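You operate a simulated robot arm through the tools that you are given. There is no shell and no other tool. Be economical: measure what you need, move in short steps, check, and stop when the job is done.

The job below is to be done with a simulated two-armed robot. You get a single attempt, and the scene is never put back.

JOB
Take the white hand pad from the sieve bench and put it on the oven side of the wide bench. Put the loop block that says "62" from the top of the long counter on the left bay of the mould rack and the loop block that says "95" on the top of the shelf scale. Take the 1200 N spring block from the top of the long counter and leave it on the 25 mm spacer there. Stack the 108 ml core piece from the top of the long counter on top of the 94 ml core piece. Put the beam marked "92" from the low shelf of the mould rack on the oven side of the wide bench. Put the white pad on the steel shelf under the cupboard away on the open end of the green bench. Pick up the brown plain carton from the black bench with one hand, pass it to the other hand and put it on the trolley top. Any order will do. Set down upright: loop block.

The check looks at the end state, three seconds after you hand in, the way a careful person would. Anything else that was tipped, shoved, dropped, spilled or broken makes it a failure.

ROBOT AND FRAMES
Two 7-joint arms with fingered hands on one trunk, on a base that drives. Base frame: it is fixed to the floor where the robot stands at the start and does not move with it; the origin is under the middle of the robot, x ahead of it, y to its left, z up; the surface under the hand at the start is at about z = 740. Lengths are in mm, angles in degrees, forces in N, time in s.
The left shoulder is at the start at [26, 214, 1193], the right one opposite. With the tool pointing down near the work surface each hand reaches from about 120 to 580 mm from the robot's upright axis, wherever it stands, measured 20 degrees to its own side. Places, roughly: 25 mm spacer [-6000, -500, 750]; beam [-4250, -1500, 250]; core piece [-6000, -1500, 1000]; hand pad [500, 0, 750]; left bay of the mould rack (22x24 cm) [-4340, -1260, 1020]; loop block [-6000, 750, 1000]; open end of the green bench [-2400, 6700, 900]; oven side of the wide bench [-1100, -600, 900]; plain carton [-4000, 250, 1000]; spring block [-6000, 250, 1000]; top of the shelf scale [-3800, -2200, 1000]; trolley top [-2900, 700, 800]; white pad (7x5x3 cm) [-3600, -2200, 900]. Payload 3.3 kg a hand.
The TCP of each hand is the grasp point between the finger pads, 26 mm short of the fingertips. In the tool frame z runs along the fingers and y along their closing line. The gripper opens to 132 mm. The gripper's body begins 73 mm behind the TCP. The gripper is a hand of 2 fingers: y runs from the thumb to the fingers, the wrist lies at [0, 0, -224] in the tool frame, and closing takes about 1.5 s.
Orientation is told as [roll, pitch, yaw] about the base's x, y, z axes, in that order, counted from this pose: with the fingers straight down and closing along the base's y, the tool's x points along the base's -x, its y along +y and its z along -z.

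CONTROLS
- The arms move only by the tool nudge_tool. It takes "left_series", "right_series" or both (then of equal length, played together; a hand with none holds still); each is one flat list of numbers, 7 for each row, row after row: the shift along the tool's x, y, z in units of 25 mm (1.0 is 25 mm), then the turn, a rotation vector about the tool's x, y, z in units of 6 degrees (1.0 is 6 degrees), then the closure, from 0 (fully open) to 1 (shut). In form: [tx, ty, tz, rx, ry, rz, claw, tx, ty, tz, rx, ry, rz, claw, ...]. A call has 1 to 20 rows; each row shifts and turns the commanded pose from where the row before left it, along the tool's axes as they then stand. A call with a number of a shift or a turn outside -1 to 1 is refused whole. Each row takes 0.2 s and may step no farther than 50 mm and 8.6 degrees from the row before; otherwise, or with a gripper value out of range, the whole call is refused. Where a pose cannot be reached the arm comes as near as it can. A force on the tool above 40 N (or 10 N above the force at the start of the call, whichever is more), or a blocked arm, ends the call early, and 0.2 s more pass. The fingers move at their own pace (about 153 mm/s each) and stop on an object; they squeeze with about 32 N. The grip force told is the motor's: it shows also when the fingers shut on nothing. Time passes only in rows, and 0.2 s behind the last, so rows that do not move let the fingers close. The reply holds the time, the measured pose of the TCP, the force on the tool along the base axes, the opening and the grip force, in the units named above and with some noise, with the torque about the TCP (base axes, N m) and any sound that the robot's microphone picked up.
- Cameras (640 x 400 px; columns grow to the right, rows downward): "scene" is now at [90.8, 25.1, 1360.5]; the picture's right is [0.25, -0.97, 0.00], its down [-0.70, -0.18, -0.69] and it looks along [0.67, 0.17, -0.72] (base axes); focal length 274 px, centre (320, 200). "left" rides on the left gripper at [-65, -3, -99] in its tool frame; the picture's right is [0.04, -1.00, 0.00], its down [0.83, 0.03, -0.55] and it looks along [0.55, 0.02, 0.83] (tool axes); focal length 261 px, centre (320, 200). "right" rides on the right gripper at [66, -3, -99] in its tool frame; the picture's right is [0.04, 1.00, 0.00], its down [-0.83, 0.03, -0.55] and it looks along [-0.55, 0.02, 0.83] (tool axes); focal length 261 px, centre (320, 200). There is no depth. A picture from a camera that has moved, and an enlarged one, comes with that camera's place and axes in the base frame and with its lens. The place of the scene camera against the robot may be out by one fixed shift of up to 18 mm in any direction.
- grab_frame(camera): a new picture of that camera. It takes no simulated time.
- lift_body(by): slides the trunk up (or, below 0, down) by that many mm; the arms and the scene camera ride with it, the base frame stays. It gives what a move gives, with no picture.
- base_move(legs): drives the robot by 1 to 6 legs, each [ahead, left, turn to the left] in mm, mm and degrees, along the robot's own axes; the way and the turn of a leg run together, so that a leg with both is an arc; at most 1500 mm and 180 degrees a leg. The arms and the cameras ride along, it lands a little off, and it stops where it bumps. It gives what a move gives.
- set_grasp(shape, hand): the hand has 2 fingers and takes this shape, open, in about a second: jaw (thumb against the fingers, like two jaws); tri (thumb and two fingers); tip (a fingertip pinch); poke (one finger out to press); point (the index stretched); flat (the hand flat); cup (the hand cupped); fist (a fist). The gripper value then closes the fingers along that shape, each until it touches; the sizes above hold for jaw. It gives what a move gives, with no picture.
- turn_head(pan, tilt): turns the head with the scene camera to pan (to the left, within 86 degrees either way) and tilt (down, from -29 to 69), counted from straight ahead of the robot. It gives what a move gives.
- enlarge(camera, box): a new picture of the part [left, top, right, bottom] of that camera's present view, enlarged. It takes no simulated time.
- close_job(): hands the job in; it is judged then, once.

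Work in short steps. Places have to be worked out from the pictures, the camera data and where the tool is seen: move nearer, look again, correct. Check each grasp and each placing, and mend what went wrong. You have 493 turns and 256 pictures in all, those below and enlarged ones among them. Open the grippers and draw the arms clear of the work before you hand the job in, unless the task says otherwise; then end with one line.

The tools are called after ">>>" as name(argument=value, ...) on one line, values as JSON. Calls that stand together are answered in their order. nudge_tool: Moves the arms, as the interface text tells. Its arguments: {"type":"object","properties":{"left_series":{"type":"array","items":{"type":"number"}},"right_series":{"type":"array","items":{"type":"number"}}},"required":[]} The other tools are called the same way: lift_body (by) slides the trunk up or down; set_grasp (shape, hand) gives the hand a shape; base_move (legs) drives the base; turn_head (pan, tilt) turns the head that bears the scene camera; grab_frame (camera) takes a picture; enlarge (camera, box) takes an enlarged picture of a part of a camera's view; close_job () hands the job in.

At the start:

```text
t: 0.0
left_eef_pos: [448.3, 343.9, 1066.7]
left_orientation: [0.0, 0.0, 0.0]
left_contact_force: [-0.3, -0.2, 0.3]
left_ft_torque: [0.01, 0.0, -0.01]
left_finger_gap: 131.9
left_gripper_force: 0.0
left_shape: jaw
right_eef_pos: [461.1, -92.1, 1014.4]
right_orientation: [0.0, 0.1, 0.1]
right_contact_force: [-1.0, 0.3, 0.2]
right_ft_torque: [-0.03, -0.01, 0.02]
right_finger_gap: 132.0
right_gripper_force: 0.0
right_shape: jaw
trunk travel left (down, up): [-475.0, 286.0]
robot x, y, heading: [-0.5, -0.3, -0.2]
head pan, tilt: [14.5, 46.1]
```

scene: 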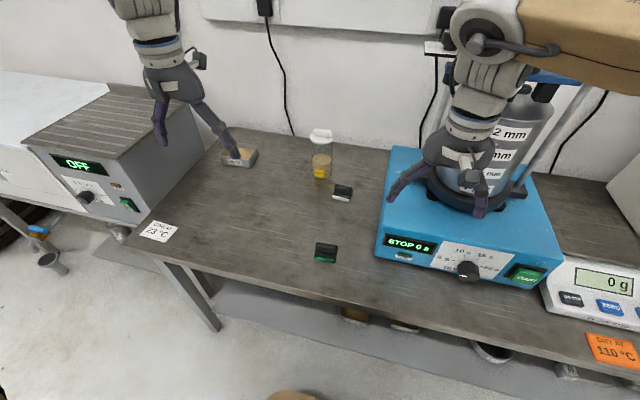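
right: 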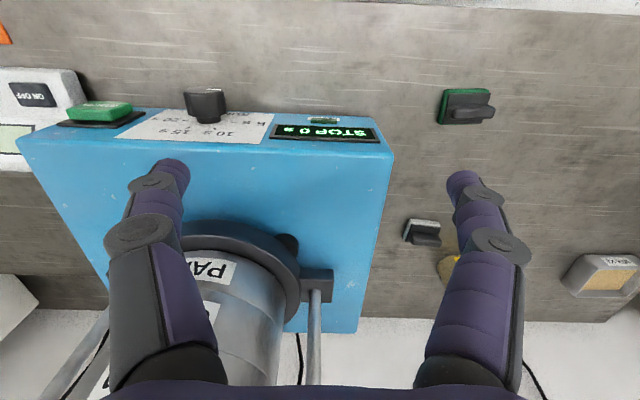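
left: 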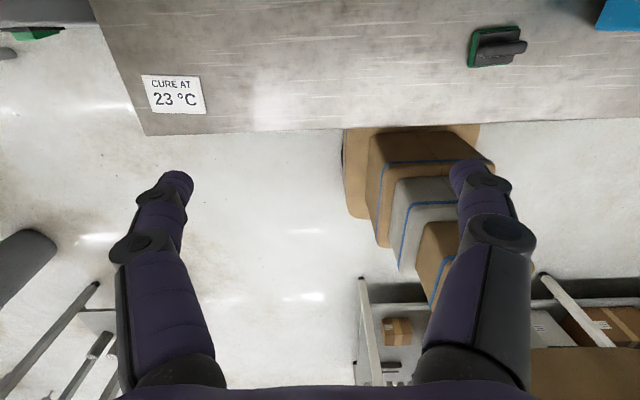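

The bench shows two small pads (white at about [700,108], green nearer). I enlarge to see their shapes.

>>> enlarge(camera="scene", box=[260, 120, 420, 280])

>>> enlarge(camera="right", box=[390, 60, 550, 260])

```text
2.50 times, centred on (340, 200) of scene
camera zoom: at [90.8, 25.1, 1360.5], right [0.25, -0.97, 0.0], down [-0.7, -0.18, -0.69], along [0.67, 0.17, -0.72], focal length 686 px, centre (270, 200)
```

zoom: 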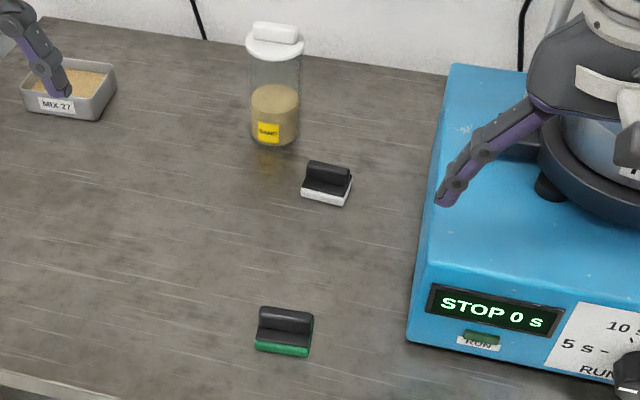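

```text
2.00 times, centred on (470, 160) of right
camera zoom: at [395.3, -94.8, 1112.4], right [-0.04, 1.0, 0.0], down [0.83, 0.03, 0.55], along [0.55, 0.02, -0.83], focal length 521 px, centre (20, 280)
```

zoom: 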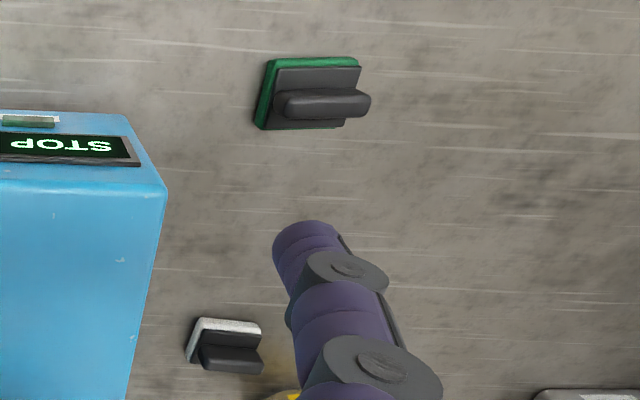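

The white pad is at about [690,100]; the bench edge at x≈373. I look down ahead of the base to see how much room there is to drive forward.

>>> turn_head(pan=0, tilt=69)

>>> grab_frame(camera="scene")

```text
t: 0.9
left_eef_pos: [448.4, 344.1, 1068.2]
left_orientation: [0.0, 0.1, 0.0]
left_contact_force: [-0.5, -0.3, -0.7]
left_ft_torque: [0.01, 0.05, 0.01]
left_finger_gap: 131.9
left_gripper_force: 0.0
left_shape: jaw
right_eef_pos: [462.2, -90.1, 1013.5]
right_orientation: [-0.1, 0.1, -0.1]
right_contact_force: [-0.7, 0.1, -0.5]
right_ft_torque: [-0.02, 0.04, -0.02]
right_finger_gap: 131.9
right_gripper_force: 0.0
right_shape: jaw
trunk travel left (down, up): [-475.0, 286.0]
robot x, y, heading: [-0.4, -1.2, 0.1]
head pan, tilt: [0.0, 68.8]
```

```text
250 pictures are left
camera scene: at [68.9, 5.0, 1333.3], right [0.0, -1.0, 0.0], down [-0.93, 0.0, -0.36], along [0.36, 0.0, -0.93], focal length 274 px, centre (320, 200)
```

scene: 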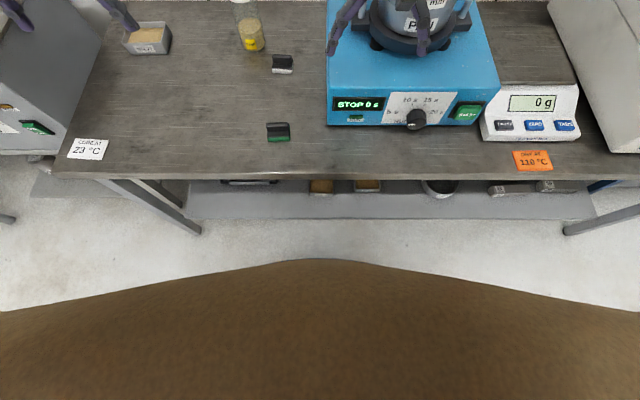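

Chest hides the base, whose front lies at x≤285, so 120 mm forward is safe. First I lift and draw the right hand away from the sieve tower.

>>> nudge_tool(right_series=[0.8, 0, -1, 0, 0, 0, 0, 0.8, 0, -1, 0, 0, 0, 0, 0.8, 0, -1, 0, 0, 0, 0, 0.8, 0, -1, 0, 0, 0, 0, 0.8, 0, -1, 0, 0, 0, 0, 0.8, 0, -1, 0, 0, 0, 0, 0.8, 0, -1, 0, 0, 0, 0, 0.8, 0, -1, 0, 0, 0, 0])

>>> base_move(legs=[[110, -110, 0]])

>>> grab_frame(camera="scene")

>>> grab_frame(camera="left")

```text
t: 2.7
left_eef_pos: [447.7, 344.7, 1067.2]
left_orientation: [0.1, 0.0, 0.0]
left_contact_force: [-0.2, 0.6, -0.5]
left_ft_torque: [0.0, -0.02, -0.01]
left_finger_gap: 131.8
left_gripper_force: 0.0
left_shape: jaw
right_eef_pos: [299.0, -91.6, 1214.6]
right_orientation: [-0.1, 0.1, 0.0]
right_contact_force: [-0.3, 0.0, -0.8]
right_ft_torque: [-0.02, 0.02, 0.01]
right_finger_gap: 131.7
right_gripper_force: 0.0
right_shape: jaw
trunk travel left (down, up): [-475.0, 286.0]
robot x, y, heading: [-0.4, -0.1, -0.3]
head pan, tilt: [0.0, 68.8]
```

```text
t: 4.1
left_eef_pos: [559.7, 233.2, 1067.0]
left_orientation: [0.0, 0.0, 0.1]
left_contact_force: [0.4, 0.5, -0.2]
left_ft_torque: [0.03, 0.04, -0.02]
left_finger_gap: 131.8
left_gripper_force: 0.1
left_shape: jaw
right_eef_pos: [412.6, -202.7, 1213.5]
right_orientation: [0.0, 0.1, -0.1]
right_contact_force: [0.0, -0.3, -0.6]
right_ft_torque: [0.05, 0.02, 0.03]
right_finger_gap: 131.9
right_gripper_force: 0.0
right_shape: jaw
trunk travel left (down, up): [-475.0, 286.0]
robot x, y, heading: [109.6, -108.7, -0.0]
head pan, tilt: [0.0, 68.8]
```

```text
249 pictures are left
camera scene: at [181.0, -106.2, 1333.1], right [0.0, -1.0, 0.0], down [-0.93, 0.0, -0.36], along [0.36, 0.0, -0.93], focal length 274 px, centre (320, 200)
```

scene: 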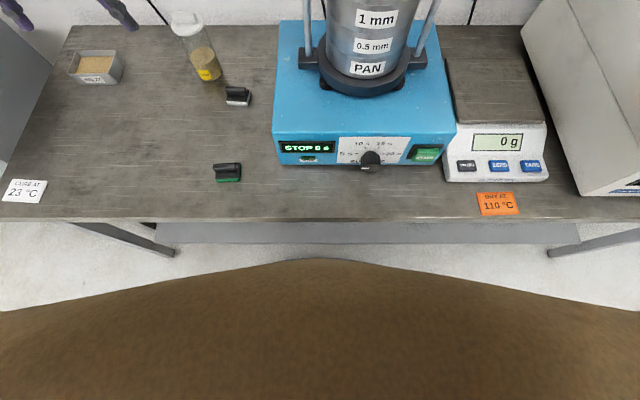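

```text
248 pictures are left
camera left: at [626.2, 229.5, 1166.2], right [-0.04, -1.0, 0.0], down [-0.83, 0.03, 0.55], along [-0.55, 0.02, -0.83], focal length 261 px, centre (320, 200)
```

left: 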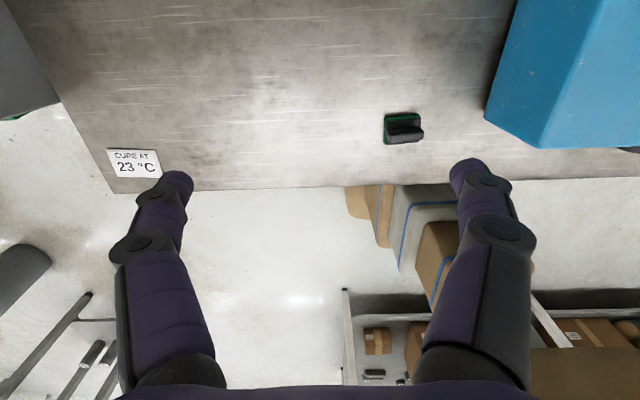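

Pad now computed at [688,110]. I drive 60 mm more ahead and bring the left hand over it to look.

>>> base_move(legs=[[60, 0, 0]])

>>> nudge_tool(left_series=[0, -1, 1, 0, 0, 0, 0, 0, -1, 1, 0, 0, 0, 0, 0, -1, 1, 0, 0, 0, 0, 0, -1, 1, 0, 0, 0, 0, 0, -1, 1, 0, 0, 0, 0, 0, 0, 1, 0, 0, 0, 0])

>>> grab_frame(camera="left")

>>> grab_frame(camera="scene")

```text
t: 5.1
left_eef_pos: [594.7, 234.9, 1067.8]
left_orientation: [0.0, 0.0, 0.0]
left_contact_force: [0.1, 0.7, 0.1]
left_ft_torque: [0.02, -0.01, -0.03]
left_finger_gap: 131.7
left_gripper_force: 0.1
left_shape: jaw
right_eef_pos: [447.8, -200.9, 1214.3]
right_orientation: [-0.1, 0.0, 0.0]
right_contact_force: [-0.3, -0.4, 0.1]
right_ft_torque: [-0.03, -0.05, 0.0]
right_finger_gap: 131.7
right_gripper_force: 0.0
right_shape: jaw
trunk travel left (down, up): [-475.0, 286.0]
robot x, y, heading: [148.5, -113.2, 0.0]
head pan, tilt: [0.0, 68.8]
stopped in leg 1: the robot was blocked; the commanded pose is now the measured one
```

```text
t: 6.5
left_eef_pos: [597.5, 108.4, 917.0]
left_orientation: [-0.1, 0.1, -0.1]
left_contact_force: [-0.5, -0.2, 0.6]
left_ft_torque: [-0.01, 0.02, 0.01]
left_finger_gap: 132.2
left_gripper_force: 0.2
left_shape: jaw
right_eef_pos: [451.4, -202.0, 1214.3]
right_orientation: [0.0, 0.1, 0.0]
right_contact_force: [-0.6, -1.0, 0.5]
right_ft_torque: [-0.04, 0.01, -0.04]
right_finger_gap: 131.9
right_gripper_force: 0.0
right_shape: jaw
trunk travel left (down, up): [-475.0, 286.0]
robot x, y, heading: [148.8, -111.4, -0.1]
head pan, tilt: [0.0, 68.8]
```

```text
247 pictures are left
camera left: at [664.8, 104.4, 1014.5], right [-0.04, -1.0, 0.0], down [-0.83, 0.03, 0.55], along [-0.55, 0.02, -0.83], focal length 261 px, centre (320, 200)
```

left: 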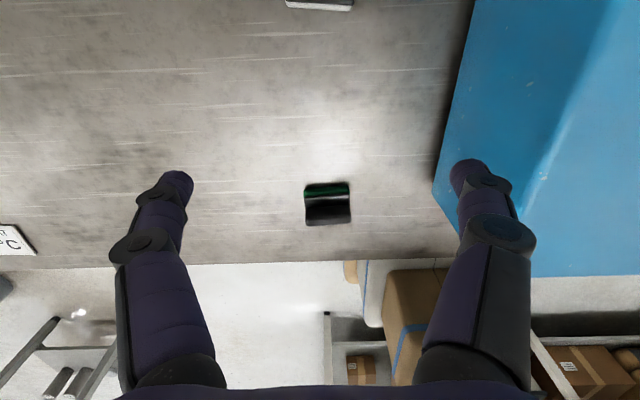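

```text
246 pictures are left
camera scene: at [218.0, -104.6, 1333.2], right [0.0, -1.0, 0.0], down [-0.93, 0.0, -0.36], along [0.36, 0.0, -0.93], focal length 274 px, centre (320, 200)
```

scene: 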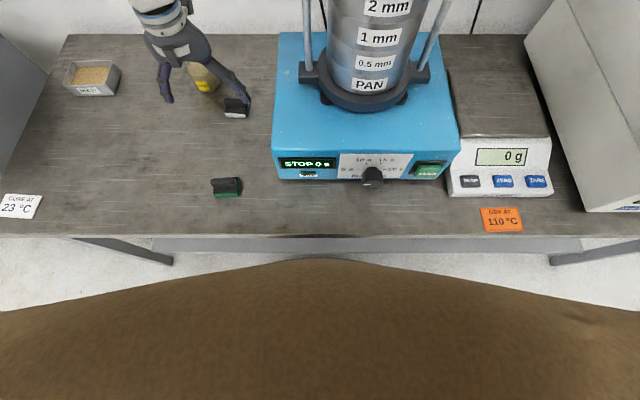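

White pad lies about [700,104], its near edge at x≈680. I bring the hand above it with a small descent and check.

>>> nudge_tool(left_series=[-1, 0, 0, 0, 0, 0, 0, -1, 0, 0, 0, 0, 0, 0, -1, 0, 0.5, 0, 0, 0, 0, -1, 0, 0.5, 0, 0, 0, 0, 0, 0, 0.5, 0, 0, 0, 0, 0, 0, 0, 0, 0, 0, 0])

>>> grab_frame(camera="left")

>>> enlarge(camera="scene", box=[130, 0, 330, 200])

```text
t: 7.9
left_eef_pos: [690.1, 102.7, 877.4]
left_orientation: [-0.3, 0.2, 0.0]
left_contact_force: [1.1, 0.1, 0.8]
left_ft_torque: [0.02, -0.01, -0.01]
left_finger_gap: 132.0
left_gripper_force: 0.1
left_shape: jaw
left hand out of reach, approached as far as the arm can: row 4
right_eef_pos: [448.9, -201.5, 1212.7]
right_orientation: [-0.1, 0.1, -0.1]
right_contact_force: [-1.1, 0.5, 0.9]
right_ft_torque: [-0.01, -0.02, 0.02]
right_finger_gap: 131.9
right_gripper_force: 0.1
right_shape: jaw
trunk travel left (down, up): [-475.0, 286.0]
robot x, y, heading: [148.0, -109.2, -0.1]
head pan, tilt: [0.0, 68.8]
```

```text
245 pictures are left
camera left: at [755.8, 99.2, 977.0], right [-0.04, -1.0, 0.0], down [-0.83, 0.04, 0.55], along [-0.55, 0.02, -0.83], focal length 261 px, centre (320, 200)
```

left: 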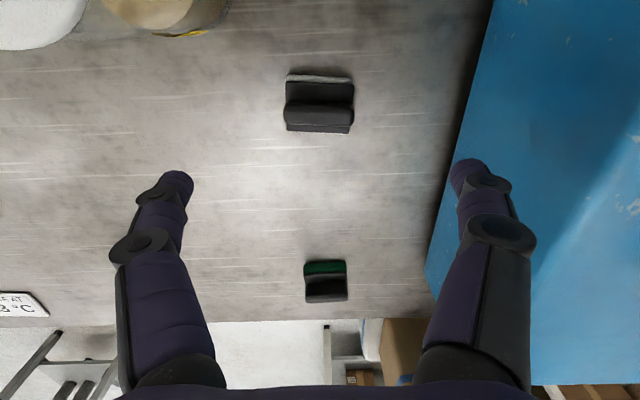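

```text
2.00 times, centred on (230, 100) of scene
camera zoom: at [217.6, -105.2, 1333.3], right [0.0, -1.0, 0.0], down [-0.93, 0.0, -0.36], along [0.36, 0.0, -0.93], focal length 548 px, centre (500, 400)
```

zoom: 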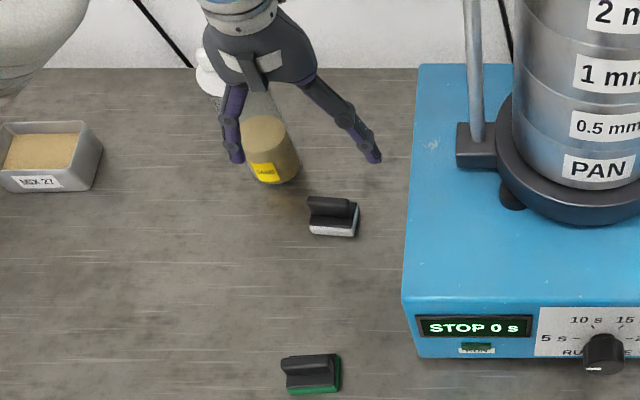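

Handle centre at about [698,101], matching the hand at 690,103. I lower the trunk, which brings the hand straight down.

>>> lift_body(by=-100)

>>> grab_frame(camera="left")

```text
t: 9.2
left_eef_pos: [690.7, 103.0, 780.4]
left_orientation: [0.0, 0.0, 0.0]
left_contact_force: [0.2, -0.6, 0.1]
left_ft_torque: [0.01, -0.02, 0.0]
left_finger_gap: 132.0
left_gripper_force: 0.1
left_shape: jaw
right_eef_pos: [448.8, -201.7, 1115.2]
right_orientation: [-0.2, 0.1, -0.1]
right_contact_force: [0.5, 0.1, 0.0]
right_ft_torque: [-0.02, -0.01, 0.01]
right_finger_gap: 131.9
right_gripper_force: 0.0
right_shape: jaw
trunk travel left (down, up): [-375.0, 386.0]
robot x, y, heading: [147.8, -107.8, -0.1]
head pan, tilt: [0.0, 68.8]
```

```text
243 pictures are left
camera left: at [756.6, 99.2, 878.3], right [-0.04, -1.0, 0.0], down [-0.83, 0.03, 0.55], along [-0.55, 0.02, -0.83], focal length 261 px, centre (320, 200)
```

left: 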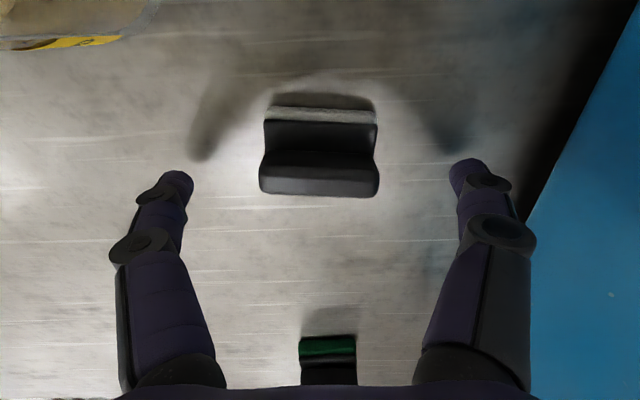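

Centred. Down 10 mm more and close.

>>> lift_body(by=-11)

>>> nudge_tool(left_series=[0, 0, 0, 0, 0, 0, 1, 0, 0, 0, 0, 0, 0, 1, 0, 0, 0, 0, 0, 0, 1, 0, 0, 0, 0, 0, 0, 1, 0, 0, 0, 0, 0, 0, 1, 0, 0, 0, 0, 0, 0, 1, 0, 0, 0, 0, 0, 0, 1, 0, 0, 0, 0, 0, 0, 1])

>>> lift_body(by=80)

>>> grab_frame(camera="left")

```text
t: 9.8
left_eef_pos: [691.0, 103.7, 768.2]
left_orientation: [0.0, 0.2, 0.0]
left_contact_force: [-0.3, -0.5, -0.8]
left_ft_torque: [0.02, -0.02, 0.01]
left_finger_gap: 132.0
left_gripper_force: 0.1
left_shape: jaw
right_eef_pos: [449.7, -202.7, 1103.9]
right_orientation: [0.0, 0.2, -0.1]
right_contact_force: [0.2, 0.3, -0.5]
right_ft_torque: [0.01, -0.03, 0.0]
right_finger_gap: 131.7
right_gripper_force: 0.1
right_shape: jaw
trunk travel left (down, up): [-364.0, 397.0]
robot x, y, heading: [149.3, -112.2, 0.1]
head pan, tilt: [0.0, 68.8]
```

```text
t: 11.6
left_eef_pos: [691.1, 103.4, 767.6]
left_orientation: [-0.1, 0.1, 0.0]
left_contact_force: [0.5, 0.8, -0.6]
left_ft_torque: [-0.01, -0.01, -0.04]
left_finger_gap: 48.8
left_gripper_force: 32.0
left_shape: jaw
right_eef_pos: [450.3, -201.0, 1103.2]
right_orientation: [0.0, 0.3, -0.1]
right_contact_force: [-0.7, 0.2, -1.7]
right_ft_torque: [0.01, -0.04, 0.0]
right_finger_gap: 132.0
right_gripper_force: 0.1
right_shape: jaw
trunk travel left (down, up): [-364.0, 397.0]
robot x, y, heading: [147.3, -108.8, 0.2]
head pan, tilt: [0.0, 68.8]
```

```text
t: 12.8
left_eef_pos: [690.2, 103.7, 847.1]
left_orientation: [0.1, 0.3, 0.1]
left_contact_force: [0.0, -0.5, -0.1]
left_ft_torque: [0.03, -0.02, 0.01]
left_finger_gap: 49.1
left_gripper_force: 31.8
left_shape: jaw
right_eef_pos: [449.8, -202.3, 1182.2]
right_orientation: [-0.1, 0.1, -0.1]
right_contact_force: [-0.1, 0.1, -0.2]
right_ft_torque: [-0.01, 0.0, -0.01]
right_finger_gap: 132.1
right_gripper_force: 0.1
right_shape: jaw
trunk travel left (down, up): [-444.0, 317.0]
robot x, y, heading: [151.1, -111.0, 0.1]
head pan, tilt: [0.0, 68.8]
```

```text
242 pictures are left
camera left: at [756.8, 99.2, 946.2], right [-0.04, -1.0, 0.0], down [-0.83, 0.03, 0.56], along [-0.56, 0.02, -0.83], focal length 261 px, centre (320, 200)
```

left: 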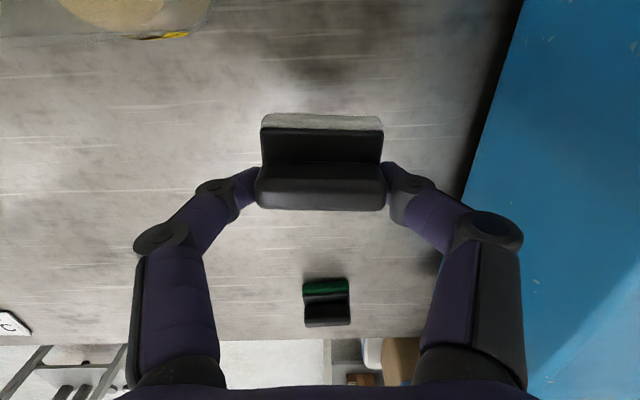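

Pad held. I lift and tuck it in, then back away and look around.

>>> nudge_tool(left_series=[0, 0, -1, 0, 0, 0, 1, 0, 0, -1, 0, 0, 0, 1, 1, 0, -1, 0, 0, 0, 1, 1, 0, -1, 0, 0, 0, 1, 1, 0, -1, 0, 0, 0, 1, 1, 0, -1, 0, 0, 0, 1, 1, 0, 0, 0, 0, 0, 1, 1, 0, 0, 0, 0, 0, 1, 1, 0, 0, 0, 0, 0, 1, 1, 0, 0, 0, 0, 0, 1])

>>> base_move(legs=[[-250, 0, 0], [0, 0, 90]])

>>> turn_head(pan=45, tilt=20)

>>> grab_frame(camera="scene")

```text
t: 15.0
left_eef_pos: [490.9, 102.2, 998.2]
left_orientation: [0.1, 0.1, 0.0]
left_contact_force: [-0.4, 0.0, -0.2]
left_ft_torque: [0.01, 0.01, 0.0]
left_finger_gap: 49.0
left_gripper_force: 31.8
left_shape: jaw
right_eef_pos: [450.0, -201.0, 1183.8]
right_orientation: [-0.1, 0.1, -0.1]
right_contact_force: [-0.3, -0.3, -0.2]
right_ft_torque: [0.0, 0.01, -0.01]
right_finger_gap: 131.7
right_gripper_force: 0.0
right_shape: jaw
trunk travel left (down, up): [-444.0, 317.0]
robot x, y, heading: [149.1, -111.6, 0.1]
head pan, tilt: [0.0, 68.8]
```

```text
t: 20.6
left_eef_pos: [-320.0, 229.9, 998.0]
left_orientation: [0.0, 0.1, 90.4]
left_contact_force: [0.0, -0.8, 0.2]
left_ft_torque: [-0.02, -0.01, 0.04]
left_finger_gap: 48.8
left_gripper_force: 31.7
left_shape: jaw
right_eef_pos: [-15.3, 190.7, 1182.7]
right_orientation: [0.0, 0.0, 90.3]
right_contact_force: [0.9, -0.5, 0.7]
right_ft_torque: [0.01, 0.0, 0.0]
right_finger_gap: 132.0
right_gripper_force: 0.1
right_shape: jaw
trunk travel left (down, up): [-444.0, 317.0]
robot x, y, heading: [-108.8, -110.9, 90.4]
head pan, tilt: [0.0, 68.8]
```

```text
t: 21.8
left_eef_pos: [-321.3, 230.6, 998.0]
left_orientation: [0.0, 0.1, 90.5]
left_contact_force: [0.0, 0.5, 0.8]
left_ft_torque: [0.01, 0.0, 0.01]
left_finger_gap: 48.4
left_gripper_force: 31.8
left_shape: jaw
right_eef_pos: [-16.1, 191.1, 1182.3]
right_orientation: [-0.1, 0.2, 90.3]
right_contact_force: [-1.3, -0.9, -0.3]
right_ft_torque: [0.06, -0.01, -0.05]
right_finger_gap: 132.1
right_gripper_force: 0.1
right_shape: jaw
trunk travel left (down, up): [-444.0, 317.0]
robot x, y, heading: [-101.9, -112.1, 90.4]
head pan, tilt: [45.0, 20.0]
```

```text
241 pictures are left
camera scene: at [-177.9, -18.4, 1369.5], right [0.7, 0.71, 0.0], down [0.24, -0.24, -0.94], along [-0.67, 0.66, -0.34], focal length 274 px, centre (320, 200)
```

scene: 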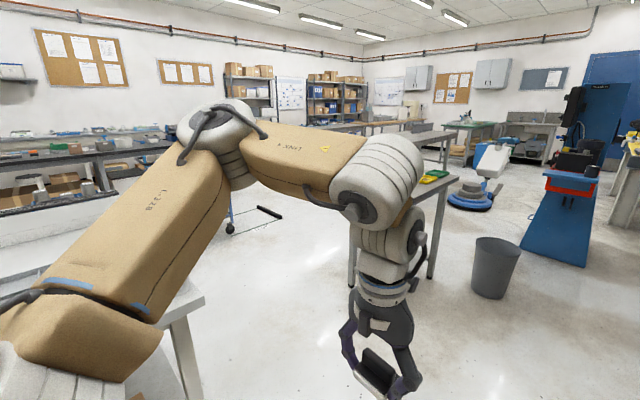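

A white bench is at lower left (wide bench). I turn to face it.

>>> base_move(legs=[[0, 0, 90]])

>>> turn_head(pan=0, tilt=25)

>>> grab_frame(camera="scene")

>>> turn_head(pan=60, tilt=25)

>>> grab_frame(camera="scene")

```text
t: 26.0
left_eef_pos: [-450.5, -320.7, 998.2]
left_orientation: [0.0, 0.0, 179.6]
left_contact_force: [0.6, -0.3, -0.3]
left_ft_torque: [0.0, 0.02, 0.01]
left_finger_gap: 48.4
left_gripper_force: 32.3
left_shape: jaw
right_eef_pos: [-405.7, -15.2, 1182.5]
right_orientation: [-0.2, 0.1, 179.5]
right_contact_force: [-0.3, -0.1, 0.1]
right_ft_torque: [0.02, 0.01, -0.03]
right_finger_gap: 131.7
right_gripper_force: 0.0
right_shape: jaw
trunk travel left (down, up): [-444.0, 317.0]
robot x, y, heading: [-105.6, -112.8, 179.3]
head pan, tilt: [45.0, 20.0]
```

```text
t: 27.1
left_eef_pos: [-450.5, -319.3, 997.8]
left_orientation: [-0.1, 0.0, 179.6]
left_contact_force: [-0.6, 0.0, -0.7]
left_ft_torque: [0.02, 0.01, 0.0]
left_finger_gap: 48.6
left_gripper_force: 31.9
left_shape: jaw
right_eef_pos: [-405.5, -15.7, 1182.3]
right_orientation: [-0.1, 0.0, 179.6]
right_contact_force: [-0.3, 0.2, -0.2]
right_ft_torque: [-0.02, -0.01, -0.02]
right_finger_gap: 131.8
right_gripper_force: 0.0
right_shape: jaw
trunk travel left (down, up): [-444.0, 317.0]
robot x, y, heading: [-104.2, -110.2, 179.6]
head pan, tilt: [0.0, 25.0]
```

```text
240 pictures are left
camera scene: at [-225.0, -104.6, 1361.5], right [0.01, 1.0, 0.0], down [0.42, 0.0, -0.91], along [-0.91, 0.01, -0.42], focal length 274 px, centre (320, 200)
```

scene: 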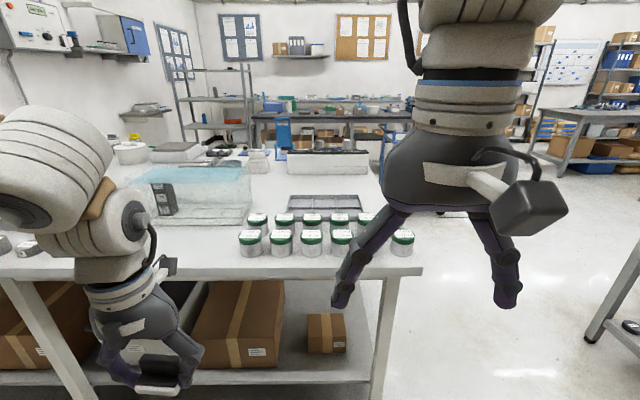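

```text
t: 28.4
left_eef_pos: [-449.5, -319.8, 998.9]
left_orientation: [0.0, 0.2, 179.7]
left_contact_force: [1.6, -0.3, -0.5]
left_ft_torque: [-0.01, 0.01, 0.03]
left_finger_gap: 48.6
left_gripper_force: 31.9
left_shape: jaw
right_eef_pos: [-406.0, -15.8, 1184.0]
right_orientation: [0.0, 0.1, 179.4]
right_contact_force: [-0.5, 0.3, -0.9]
right_ft_torque: [-0.03, 0.0, 0.0]
right_finger_gap: 131.6
right_gripper_force: 0.0
right_shape: jaw
trunk travel left (down, up): [-444.0, 317.0]
robot x, y, heading: [-103.3, -108.7, 179.6]
head pan, tilt: [60.0, 25.0]
```

```text
239 pictures are left
camera scene: at [-179.6, -184.6, 1361.5], right [-0.86, 0.51, 0.0], down [0.21, 0.36, -0.91], along [-0.46, -0.78, -0.42], focal length 274 px, centre (320, 200)
```

scene: 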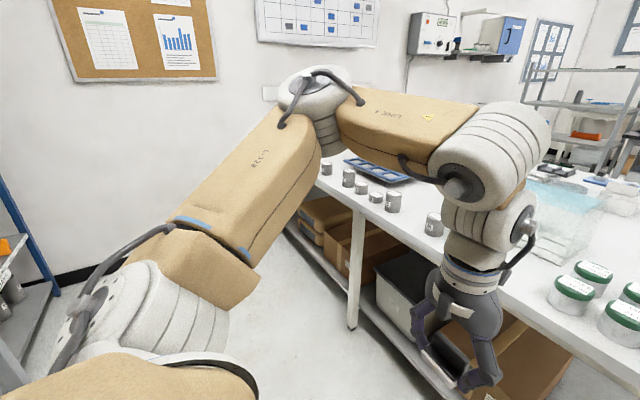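

The wide bench's near edge is at x≈-816; I slide sideways to be opposite y≈-450 and look at the oven-side place with the head panned a bit.

>>> base_move(legs=[[250, 350, 0]])

>>> turn_head(pan=0, tilt=40)

>>> grab_frame(camera="scene")

>>> grab_frame(camera="left")

```text
t: 31.0
left_eef_pos: [-709.1, -658.4, 997.8]
left_orientation: [0.0, 0.1, 179.2]
left_contact_force: [-0.3, -0.1, -0.4]
left_ft_torque: [-0.02, 0.01, 0.0]
left_finger_gap: 48.5
left_gripper_force: 31.8
left_shape: jaw
right_eef_pos: [-662.8, -355.5, 1182.9]
right_orientation: [-0.1, 0.2, 179.1]
right_contact_force: [-0.3, -0.2, 0.1]
right_ft_torque: [0.05, -0.04, -0.02]
right_finger_gap: 132.0
right_gripper_force: 0.0
right_shape: jaw
trunk travel left (down, up): [-444.0, 317.0]
robot x, y, heading: [-363.0, -451.2, 179.2]
head pan, tilt: [60.0, 25.0]
```

```text
t: 32.3
left_eef_pos: [-708.7, -658.6, 997.4]
left_orientation: [0.0, 0.1, 179.0]
left_contact_force: [-0.2, 0.9, -0.2]
left_ft_torque: [-0.01, 0.0, 0.0]
left_finger_gap: 48.7
left_gripper_force: 32.2
left_shape: jaw
right_eef_pos: [-662.0, -355.5, 1182.6]
right_orientation: [0.0, 0.1, 179.1]
right_contact_force: [0.0, 0.3, -0.4]
right_ft_torque: [-0.01, 0.01, 0.0]
right_finger_gap: 131.8
right_gripper_force: 0.1
right_shape: jaw
trunk travel left (down, up): [-444.0, 317.0]
robot x, y, heading: [-365.4, -455.7, 179.0]
head pan, tilt: [0.0, 40.0]
```

```text
238 pictures are left
camera scene: at [-475.0, -444.7, 1338.2], right [0.01, 1.0, 0.0], down [0.64, -0.01, -0.77], along [-0.77, 0.01, -0.64], focal length 274 px, centre (320, 200)
```

scene: 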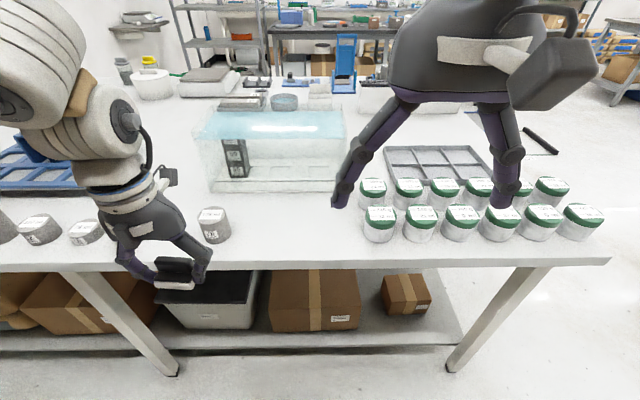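

```text
237 pictures are left
camera left: at [-773.9, -655.7, 1096.7], right [0.06, 1.0, 0.0], down [0.83, -0.05, 0.55], along [0.55, -0.03, -0.83], focal length 261 px, centre (320, 200)
```

left: 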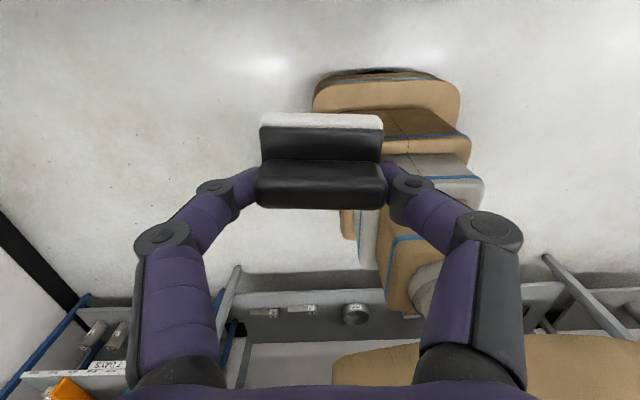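

The front strip is free between the small cylinder (y≈-700) and jars (y≈-340), bench z≈850. I move to bring the pad near y≈-575.

>>> base_move(legs=[[150, -80, 0]])

>>> nudge_tool(left_series=[-1, 0, 0, 0, 0, 0, 1, -1, 0, 0, 0, 0, 0, 1, -1, 0, 0, 0, 0, 0, 1, -1, 0, 0, 0, 0, 0, 1, 0, 0, 1, 0, 0, 0, 1, 0, 0, 1, 0, 0, 0, 1])

>>> grab_frame(camera="scene")

>>> grab_frame(camera="left")

```text
t: 33.8
left_eef_pos: [-858.2, -575.6, 998.4]
left_orientation: [0.1, 0.1, 179.1]
left_contact_force: [0.2, 0.1, -0.1]
left_ft_torque: [-0.01, -0.03, -0.01]
left_finger_gap: 48.6
left_gripper_force: 32.3
left_shape: jaw
right_eef_pos: [-811.2, -271.5, 1182.5]
right_orientation: [0.0, 0.2, 179.0]
right_contact_force: [-0.5, -0.8, 0.8]
right_ft_torque: [-0.02, 0.0, 0.0]
right_finger_gap: 131.9
right_gripper_force: 0.1
right_shape: jaw
trunk travel left (down, up): [-444.0, 317.0]
robot x, y, heading: [-507.9, -368.8, 179.1]
head pan, tilt: [0.0, 40.0]
```

```text
t: 35.2
left_eef_pos: [-956.3, -573.6, 945.9]
left_orientation: [0.1, 0.1, 179.2]
left_contact_force: [-0.1, -0.6, 0.0]
left_ft_torque: [-0.01, 0.0, 0.01]
left_finger_gap: 48.9
left_gripper_force: 32.7
left_shape: jaw
right_eef_pos: [-810.2, -272.7, 1181.9]
right_orientation: [-0.1, 0.2, 179.0]
right_contact_force: [0.2, -0.1, -1.3]
right_ft_torque: [-0.03, 0.0, 0.0]
right_finger_gap: 131.8
right_gripper_force: 0.0
right_shape: jaw
trunk travel left (down, up): [-444.0, 317.0]
robot x, y, heading: [-516.0, -371.1, 179.2]
head pan, tilt: [0.0, 40.0]
```

```text
236 pictures are left
camera scene: at [-622.7, -362.6, 1338.2], right [0.02, 1.0, 0.0], down [0.64, -0.01, -0.77], along [-0.77, 0.01, -0.64], focal length 274 px, centre (320, 200)
```

scene: 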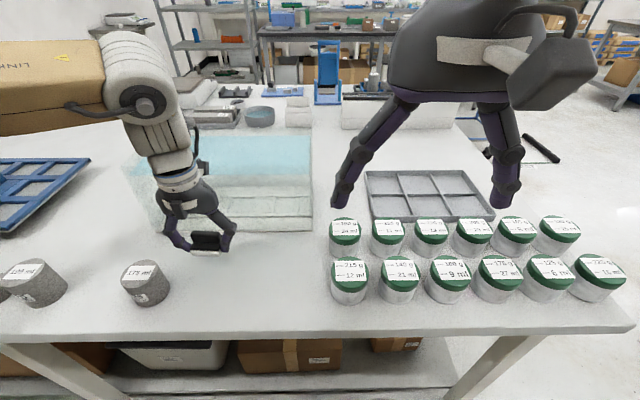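

```text
235 pictures are left
camera left: at [-1021.7, -571.4, 1045.3], right [0.06, 1.0, 0.0], down [0.83, -0.05, 0.56], along [0.55, -0.03, -0.83], focal length 261 px, centre (320, 200)
```

left: 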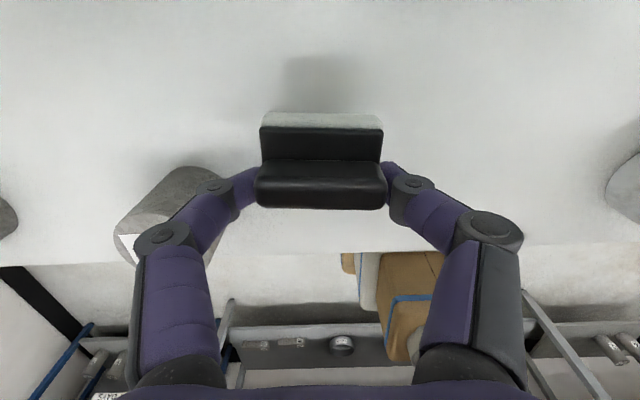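

Clear below. I descend 50 mm, then slowly to contact.

>>> nudge_tool(left_series=[0, 0, 0.8, 0, 0, 0, 1, 0, 0, 0.8, 0, 0, 0, 1, 0, 0, 0, 0, 0, 0, 1])

>>> nudge_tool(left_series=[0, 0, 0.15, 0, 0, 0, 1, 0, 0, 0.15, 0, 0, 0, 1, 0, 0, 0.15, 0, 0, 0, 1, 0, 0, 0.15, 0, 0, 0, 1])

>>> grab_frame(camera="left")

```text
t: 36.0
left_eef_pos: [-956.2, -575.0, 906.9]
left_orientation: [-0.1, 0.1, 179.0]
left_contact_force: [-0.7, 0.3, 0.0]
left_ft_torque: [-0.03, 0.0, -0.03]
left_finger_gap: 48.6
left_gripper_force: 31.8
left_shape: jaw
right_eef_pos: [-808.2, -271.4, 1183.8]
right_orientation: [0.0, 0.0, 178.9]
right_contact_force: [-0.7, 0.2, 0.3]
right_ft_torque: [0.0, 0.02, 0.03]
right_finger_gap: 131.8
right_gripper_force: 0.0
right_shape: jaw
trunk travel left (down, up): [-444.0, 317.0]
robot x, y, heading: [-510.5, -369.1, 179.1]
head pan, tilt: [0.0, 40.0]
```

```text
t: 37.0
left_eef_pos: [-956.3, -574.7, 891.5]
left_orientation: [0.0, 0.1, 179.2]
left_contact_force: [-0.1, -0.7, -0.7]
left_ft_torque: [-0.02, -0.01, -0.04]
left_finger_gap: 48.3
left_gripper_force: 31.6
left_shape: jaw
right_eef_pos: [-810.8, -272.9, 1182.2]
right_orientation: [0.0, 0.2, 178.9]
right_contact_force: [-0.7, 0.3, -0.1]
right_ft_torque: [-0.03, 0.0, -0.03]
right_finger_gap: 131.9
right_gripper_force: 0.1
right_shape: jaw
trunk travel left (down, up): [-444.0, 317.0]
robot x, y, heading: [-510.2, -368.6, 179.2]
head pan, tilt: [0.0, 40.0]
```

```text
234 pictures are left
camera left: at [-1021.4, -571.9, 990.3], right [0.06, 1.0, 0.0], down [0.83, -0.05, 0.55], along [0.55, -0.03, -0.83], focal length 261 px, centre (320, 200)
```

left: 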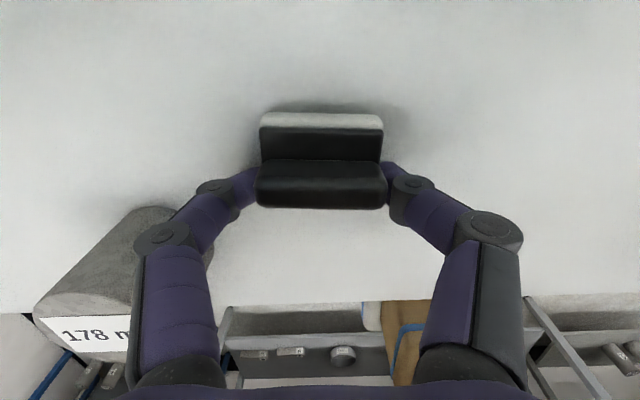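

Close to the surface. I go down in 3 mm steps until force shows.

>>> nudge_tool(left_series=[0, 0, 0.12, 0, 0, 0, 1, 0, 0, 0.12, 0, 0, 0, 1, 0, 0, 0.12, 0, 0, 0, 1])

>>> nudge_tool(left_series=[0, 0, 0.12, 0, 0, 0, 1, 0, 0, 0.12, 0, 0, 0, 1])

```text
t: 37.8
left_eef_pos: [-956.1, -573.5, 886.0]
left_orientation: [-0.1, -0.2, 179.1]
left_contact_force: [0.0, -0.9, 27.9]
left_ft_torque: [-0.11, 0.01, 0.02]
left_finger_gap: 49.6
left_gripper_force: 32.2
left_shape: jaw
right_eef_pos: [-808.7, -271.3, 1182.3]
right_orientation: [0.0, 0.0, 179.0]
right_contact_force: [-0.4, -0.4, -0.2]
right_ft_torque: [-0.01, 0.02, -0.01]
right_finger_gap: 131.9
right_gripper_force: 0.1
right_shape: jaw
trunk travel left (down, up): [-444.0, 317.0]
robot x, y, heading: [-511.4, -368.4, 179.2]
head pan, tilt: [0.0, 40.0]
```

```text
t: 38.1
left_eef_pos: [-956.1, -574.1, 885.4]
left_orientation: [-0.2, -0.3, 179.1]
left_contact_force: [8.2, 0.2, 20.7]
left_ft_torque: [-0.19, -0.14, 0.08]
left_finger_gap: 50.6
left_gripper_force: 32.3
left_shape: jaw
right_eef_pos: [-807.2, -272.6, 1183.6]
right_orientation: [0.0, 0.1, 179.0]
right_contact_force: [-0.4, -0.1, 0.2]
right_ft_torque: [0.02, -0.02, -0.01]
right_finger_gap: 131.8
right_gripper_force: 0.1
right_shape: jaw
trunk travel left (down, up): [-444.0, 317.0]
robot x, y, heading: [-509.9, -368.4, 179.0]
head pan, tilt: [0.0, 40.0]
stopped in row 1 (left hand): the force on the tool passed its limit at 43 N (the readings are from after the stop); the commanded pose is now the measured one
```

Contact (bench z≈859). Release by partly opening, then lift away.

>>> nudge_tool(left_series=[0, 0, -0.05, 0, 0, 0, 0.6, 0, 0, 0, 0, 0, 0, 0.4, 0, 0, 0, 0, 0, 0, 0.3, 0, 0, 0, 0, 0, 0, 0.3, 0, 0, -0.8, 0, 0, 0, 0.3, 0, 0, -1, 0, 0, 0, 0.3, 0, 0, -1, 0, 0, 0, 0.3, 0, 0, -1, 0, 0, 0, 0.3, 0, 0, -1, 0, 0, 0, 0.3])

>>> grab_frame(camera="scene")

```text
t: 40.1
left_eef_pos: [-955.6, -574.1, 1006.0]
left_orientation: [-0.2, -0.2, 179.2]
left_contact_force: [-0.3, 0.9, 0.9]
left_ft_torque: [-0.04, -0.02, 0.0]
left_finger_gap: 92.2
left_gripper_force: 0.0
left_shape: jaw
right_eef_pos: [-808.6, -271.4, 1182.5]
right_orientation: [0.1, 0.1, 179.1]
right_contact_force: [-0.8, -0.7, 0.5]
right_ft_torque: [-0.05, 0.0, -0.01]
right_finger_gap: 132.1
right_gripper_force: 0.1
right_shape: jaw
trunk travel left (down, up): [-444.0, 317.0]
robot x, y, heading: [-511.4, -373.1, 179.0]
head pan, tilt: [0.0, 40.0]
```

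```text
233 pictures are left
camera scene: at [-621.9, -362.2, 1338.2], right [0.02, 1.0, 0.0], down [0.64, -0.01, -0.77], along [-0.77, 0.01, -0.64], focal length 274 px, centre (320, 200)
```

scene: 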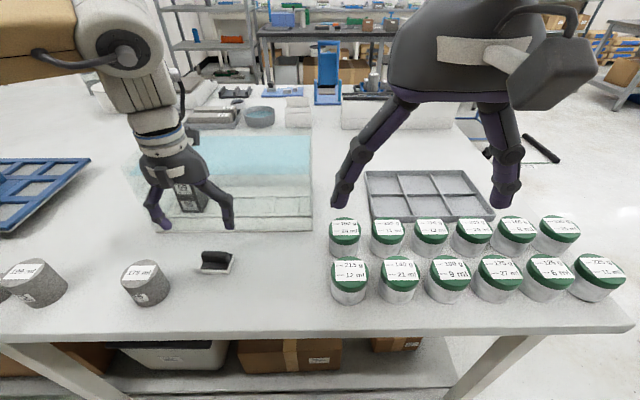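

Pad is placed. I retract the left arm and drive around the +y end of the wide bench, looking ahead.

>>> nudge_tool(left_series=[1, 0, -1, 0, 0, 0, 0.3, 1, 0, -1, 0, 0, 0, 0.3, 1, 0, -1, 0, 0, 0, 0.3, 1, 0, -1, 0, 0, 0, 0.3, 1, 0, -1, 0, 0, 0, 0.3, 1, 0, 0, 0, 0, 0, 0, 1, 0, 0, 0, 0, 0, 0, 1, 0, 0, 0, 0, 0, 0], right_series=[1, 0, 0, 0, 0, 0, 0, 1, 0, 0, 0, 0, 0, 0, 0, 0, 0, 0, 0, 0, 0, 0, 0, 0, 0, 0, 0, 0, 0, 0, 0, 0, 0, 0, 0, 0, 0, 0, 0, 0, 0, 0, 0, 0, 0, 0, 0, 0, 0, 0, 0, 0, 0, 0, 0, 0])

>>> base_move(legs=[[-150, 0, 0], [0, -900, 0]])

>>> turn_head(pan=0, tilt=20)

>>> grab_frame(camera="scene")

```text
t: 41.9
left_eef_pos: [-756.4, -579.1, 1128.8]
left_orientation: [-0.3, -0.3, 179.1]
left_contact_force: [0.4, 0.3, 0.6]
left_ft_torque: [0.0, 0.02, 0.02]
left_finger_gap: 131.8
left_gripper_force: 0.1
left_shape: jaw
right_eef_pos: [-760.2, -273.1, 1183.0]
right_orientation: [-0.1, 0.1, 179.0]
right_contact_force: [0.4, -0.2, -0.4]
right_ft_torque: [0.03, -0.03, -0.02]
right_finger_gap: 132.2
right_gripper_force: 0.1
right_shape: jaw
trunk travel left (down, up): [-444.0, 317.0]
robot x, y, heading: [-509.0, -369.1, 179.1]
head pan, tilt: [0.0, 40.0]
```

```text
t: 47.6
left_eef_pos: [-585.6, 311.8, 1128.2]
left_orientation: [-0.2, -0.2, 178.3]
left_contact_force: [0.6, -0.1, -0.3]
left_ft_torque: [0.01, 0.01, 0.0]
left_finger_gap: 131.9
left_gripper_force: 0.1
left_shape: jaw
right_eef_pos: [-582.6, 615.5, 1182.4]
right_orientation: [0.1, 0.1, 178.3]
right_contact_force: [0.1, 0.6, -0.5]
right_ft_torque: [-0.02, 0.0, -0.01]
right_finger_gap: 131.8
right_gripper_force: 0.0
right_shape: jaw
trunk travel left (down, up): [-444.0, 317.0]
robot x, y, heading: [-335.7, 516.5, 178.1]
head pan, tilt: [0.0, 40.0]
```

```text
t: 48.4
left_eef_pos: [-584.8, 311.8, 1127.8]
left_orientation: [-0.1, -0.2, 178.2]
left_contact_force: [-0.6, -0.4, -0.2]
left_ft_torque: [0.0, -0.02, 0.03]
left_finger_gap: 132.2
left_gripper_force: 0.2
left_shape: jaw
right_eef_pos: [-582.7, 616.0, 1182.3]
right_orientation: [0.0, 0.2, 178.2]
right_contact_force: [0.0, 0.2, -0.6]
right_ft_torque: [-0.02, -0.01, -0.02]
right_finger_gap: 132.0
right_gripper_force: 0.1
right_shape: jaw
trunk travel left (down, up): [-444.0, 317.0]
robot x, y, heading: [-335.3, 514.9, 178.8]
head pan, tilt: [0.0, 20.0]
```

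```text
232 pictures are left
camera scene: at [-455.5, 525.3, 1369.5], right [0.03, 1.0, 0.0], down [0.34, -0.01, -0.94], along [-0.94, 0.03, -0.34], focal length 274 px, centre (320, 200)
```

scene: 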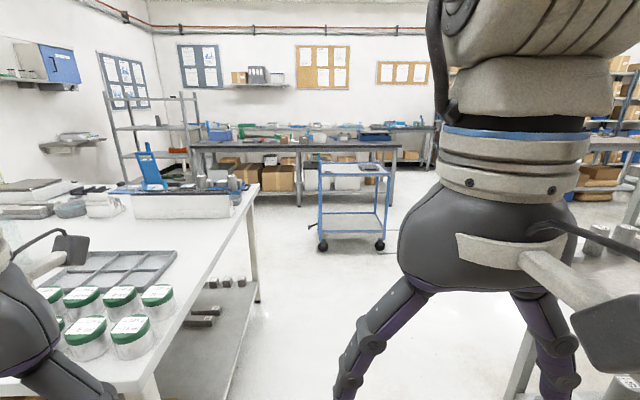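

The way along y≈500 is open; trolley ahead-right, black bench behind it. I drive ahead.

>>> base_move(legs=[[1500, 80, 1]])

>>> turn_head(pan=0, tilt=15)

>>> grab_frame(camera="scene")

>>> turn_head(pan=55, tilt=10)

>>> grab_frame(camera="scene")

```text
refused: leg 1 is longer than a leg can be; nothing moved
```

```text
t: 49.1
left_eef_pos: [-584.9, 311.7, 1129.5]
left_orientation: [-0.2, -0.3, 178.4]
left_contact_force: [-0.9, -0.9, -0.3]
left_ft_torque: [0.01, 0.0, 0.0]
left_finger_gap: 131.8
left_gripper_force: 0.0
left_shape: jaw
right_eef_pos: [-583.1, 614.8, 1183.4]
right_orientation: [-0.1, 0.2, 178.3]
right_contact_force: [-0.2, 0.3, -1.2]
right_ft_torque: [0.0, -0.01, -0.01]
right_finger_gap: 131.8
right_gripper_force: 0.1
right_shape: jaw
trunk travel left (down, up): [-444.0, 317.0]
robot x, y, heading: [-335.2, 512.8, 178.5]
head pan, tilt: [0.0, 15.0]
```

```text
231 pictures are left
camera scene: at [-455.8, 525.3, 1377.7], right [0.03, 1.0, 0.0], down [0.26, -0.01, -0.97], along [-0.97, 0.03, -0.26], focal length 274 px, centre (320, 200)
```

scene: 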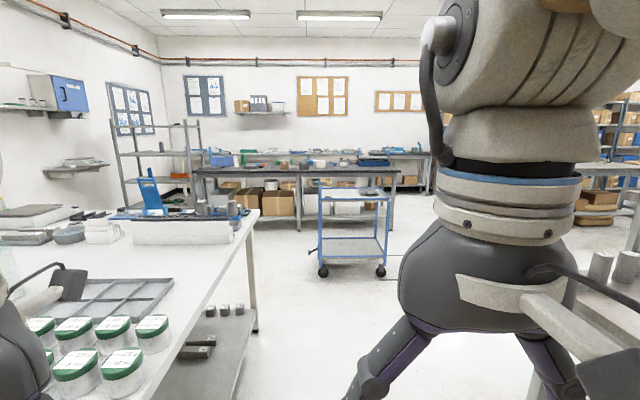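

```text
t: 50.3
left_eef_pos: [-585.2, 311.5, 1129.0]
left_orientation: [-0.2, -0.2, 178.3]
left_contact_force: [0.3, 0.6, 0.3]
left_ft_torque: [-0.01, -0.02, 0.01]
left_finger_gap: 131.8
left_gripper_force: 0.1
left_shape: jaw
right_eef_pos: [-583.3, 616.4, 1182.5]
right_orientation: [0.1, 0.2, 178.3]
right_contact_force: [-0.1, 0.2, 0.1]
right_ft_torque: [0.0, 0.0, -0.01]
right_finger_gap: 131.7
right_gripper_force: 0.0
right_shape: jaw
trunk travel left (down, up): [-444.0, 317.0]
robot x, y, heading: [-336.0, 517.6, 178.3]
head pan, tilt: [55.0, 10.0]
```

```text
230 pictures are left
camera scene: at [-418.1, 448.0, 1385.9], right [-0.8, 0.6, 0.0], down [0.1, 0.14, -0.98], along [-0.59, -0.79, -0.17], focal length 274 px, centre (320, 200)
```

scene: 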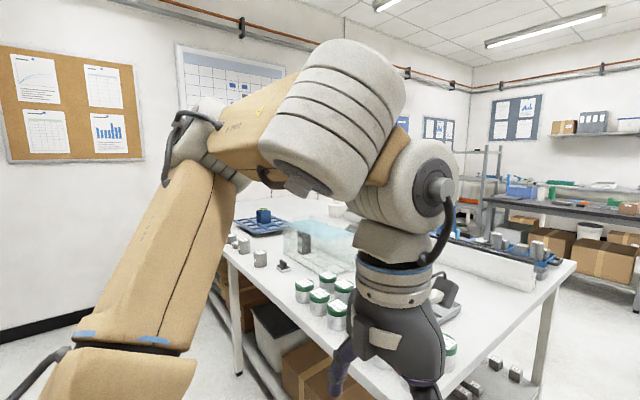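

The leg was slightly too long. I drive in two shorter legs.

>>> base_move(legs=[[1400, 50, 0], [300, 50, 1]])

>>> nudge_tool(right_series=[0, -1, 1, 0, 0, 0, 0, 0, -1, 1, 0, 0, 0, 0, 0, -1, 1, 0, 0, 0, 0, 0, -1, 1, 0, 0, 0, 0, 0, -1, 1, 0, 0, 0, 0, 0, 0, 1, 0, 0, 0, 0, 0, 0, 1, 0, 0, 0, 0])

>>> turn_head(pan=0, tilt=15)

>>> grab_frame(camera="scene")

```text
t: 59.1
left_eef_pos: [-2301.5, 231.6, 1128.7]
left_orientation: [-0.2, -0.2, -179.2]
left_contact_force: [-0.2, -0.5, 0.0]
left_ft_torque: [-0.03, -0.04, 0.01]
left_finger_gap: 131.7
left_gripper_force: 0.1
left_shape: jaw
right_eef_pos: [-2311.8, 535.8, 1182.7]
right_orientation: [-0.3, 0.1, -179.3]
right_contact_force: [0.1, -0.3, -0.2]
right_ft_torque: [0.04, -0.04, 0.01]
right_finger_gap: 131.9
right_gripper_force: 0.1
right_shape: jaw
trunk travel left (down, up): [-444.0, 317.0]
robot x, y, heading: [-2058.9, 445.8, -179.2]
head pan, tilt: [55.0, 10.0]
```

```text
t: 60.7
left_eef_pos: [-2300.1, 232.6, 1128.8]
left_orientation: [-0.2, -0.2, -179.2]
left_contact_force: [-0.5, 0.0, 0.0]
left_ft_torque: [0.0, 0.01, 0.02]
left_finger_gap: 132.0
left_gripper_force: 0.0
left_shape: jaw
right_eef_pos: [-2313.3, 661.4, 1005.8]
right_orientation: [0.0, 0.2, -179.4]
right_contact_force: [0.4, -0.1, 0.8]
right_ft_torque: [-0.05, 0.02, 0.01]
right_finger_gap: 132.0
right_gripper_force: 0.1
right_shape: jaw
trunk travel left (down, up): [-444.0, 317.0]
robot x, y, heading: [-2062.1, 447.1, -179.2]
head pan, tilt: [55.0, 10.0]
```

```text
t: 61.9
left_eef_pos: [-2300.5, 232.0, 1128.6]
left_orientation: [-0.2, -0.1, -179.2]
left_contact_force: [0.4, -1.5, -0.6]
left_ft_torque: [-0.01, 0.0, -0.02]
left_finger_gap: 132.0
left_gripper_force: 0.0
left_shape: jaw
right_eef_pos: [-2311.5, 660.6, 1005.9]
right_orientation: [0.1, 0.2, -179.3]
right_contact_force: [0.0, -0.1, 0.1]
right_ft_torque: [0.01, 0.01, -0.02]
right_finger_gap: 131.9
right_gripper_force: 0.0
right_shape: jaw
trunk travel left (down, up): [-444.0, 317.0]
robot x, y, heading: [-2056.8, 449.3, -179.4]
head pan, tilt: [0.0, 15.0]
```

```text
229 pictures are left
camera scene: at [-2180.3, 451.3, 1377.8], right [-0.01, 1.0, 0.0], down [0.26, 0.0, -0.97], along [-0.97, -0.01, -0.26], focal length 274 px, centre (320, 200)
```

scene: 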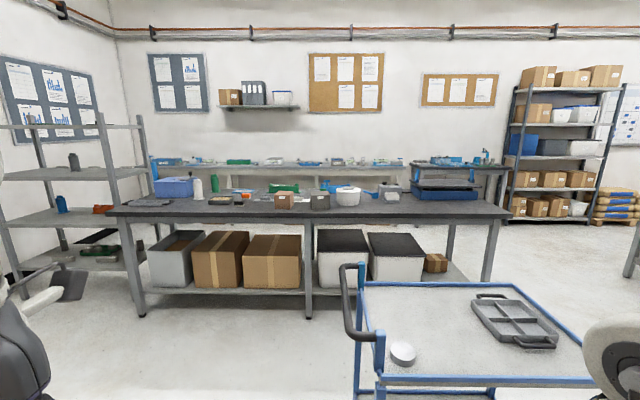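

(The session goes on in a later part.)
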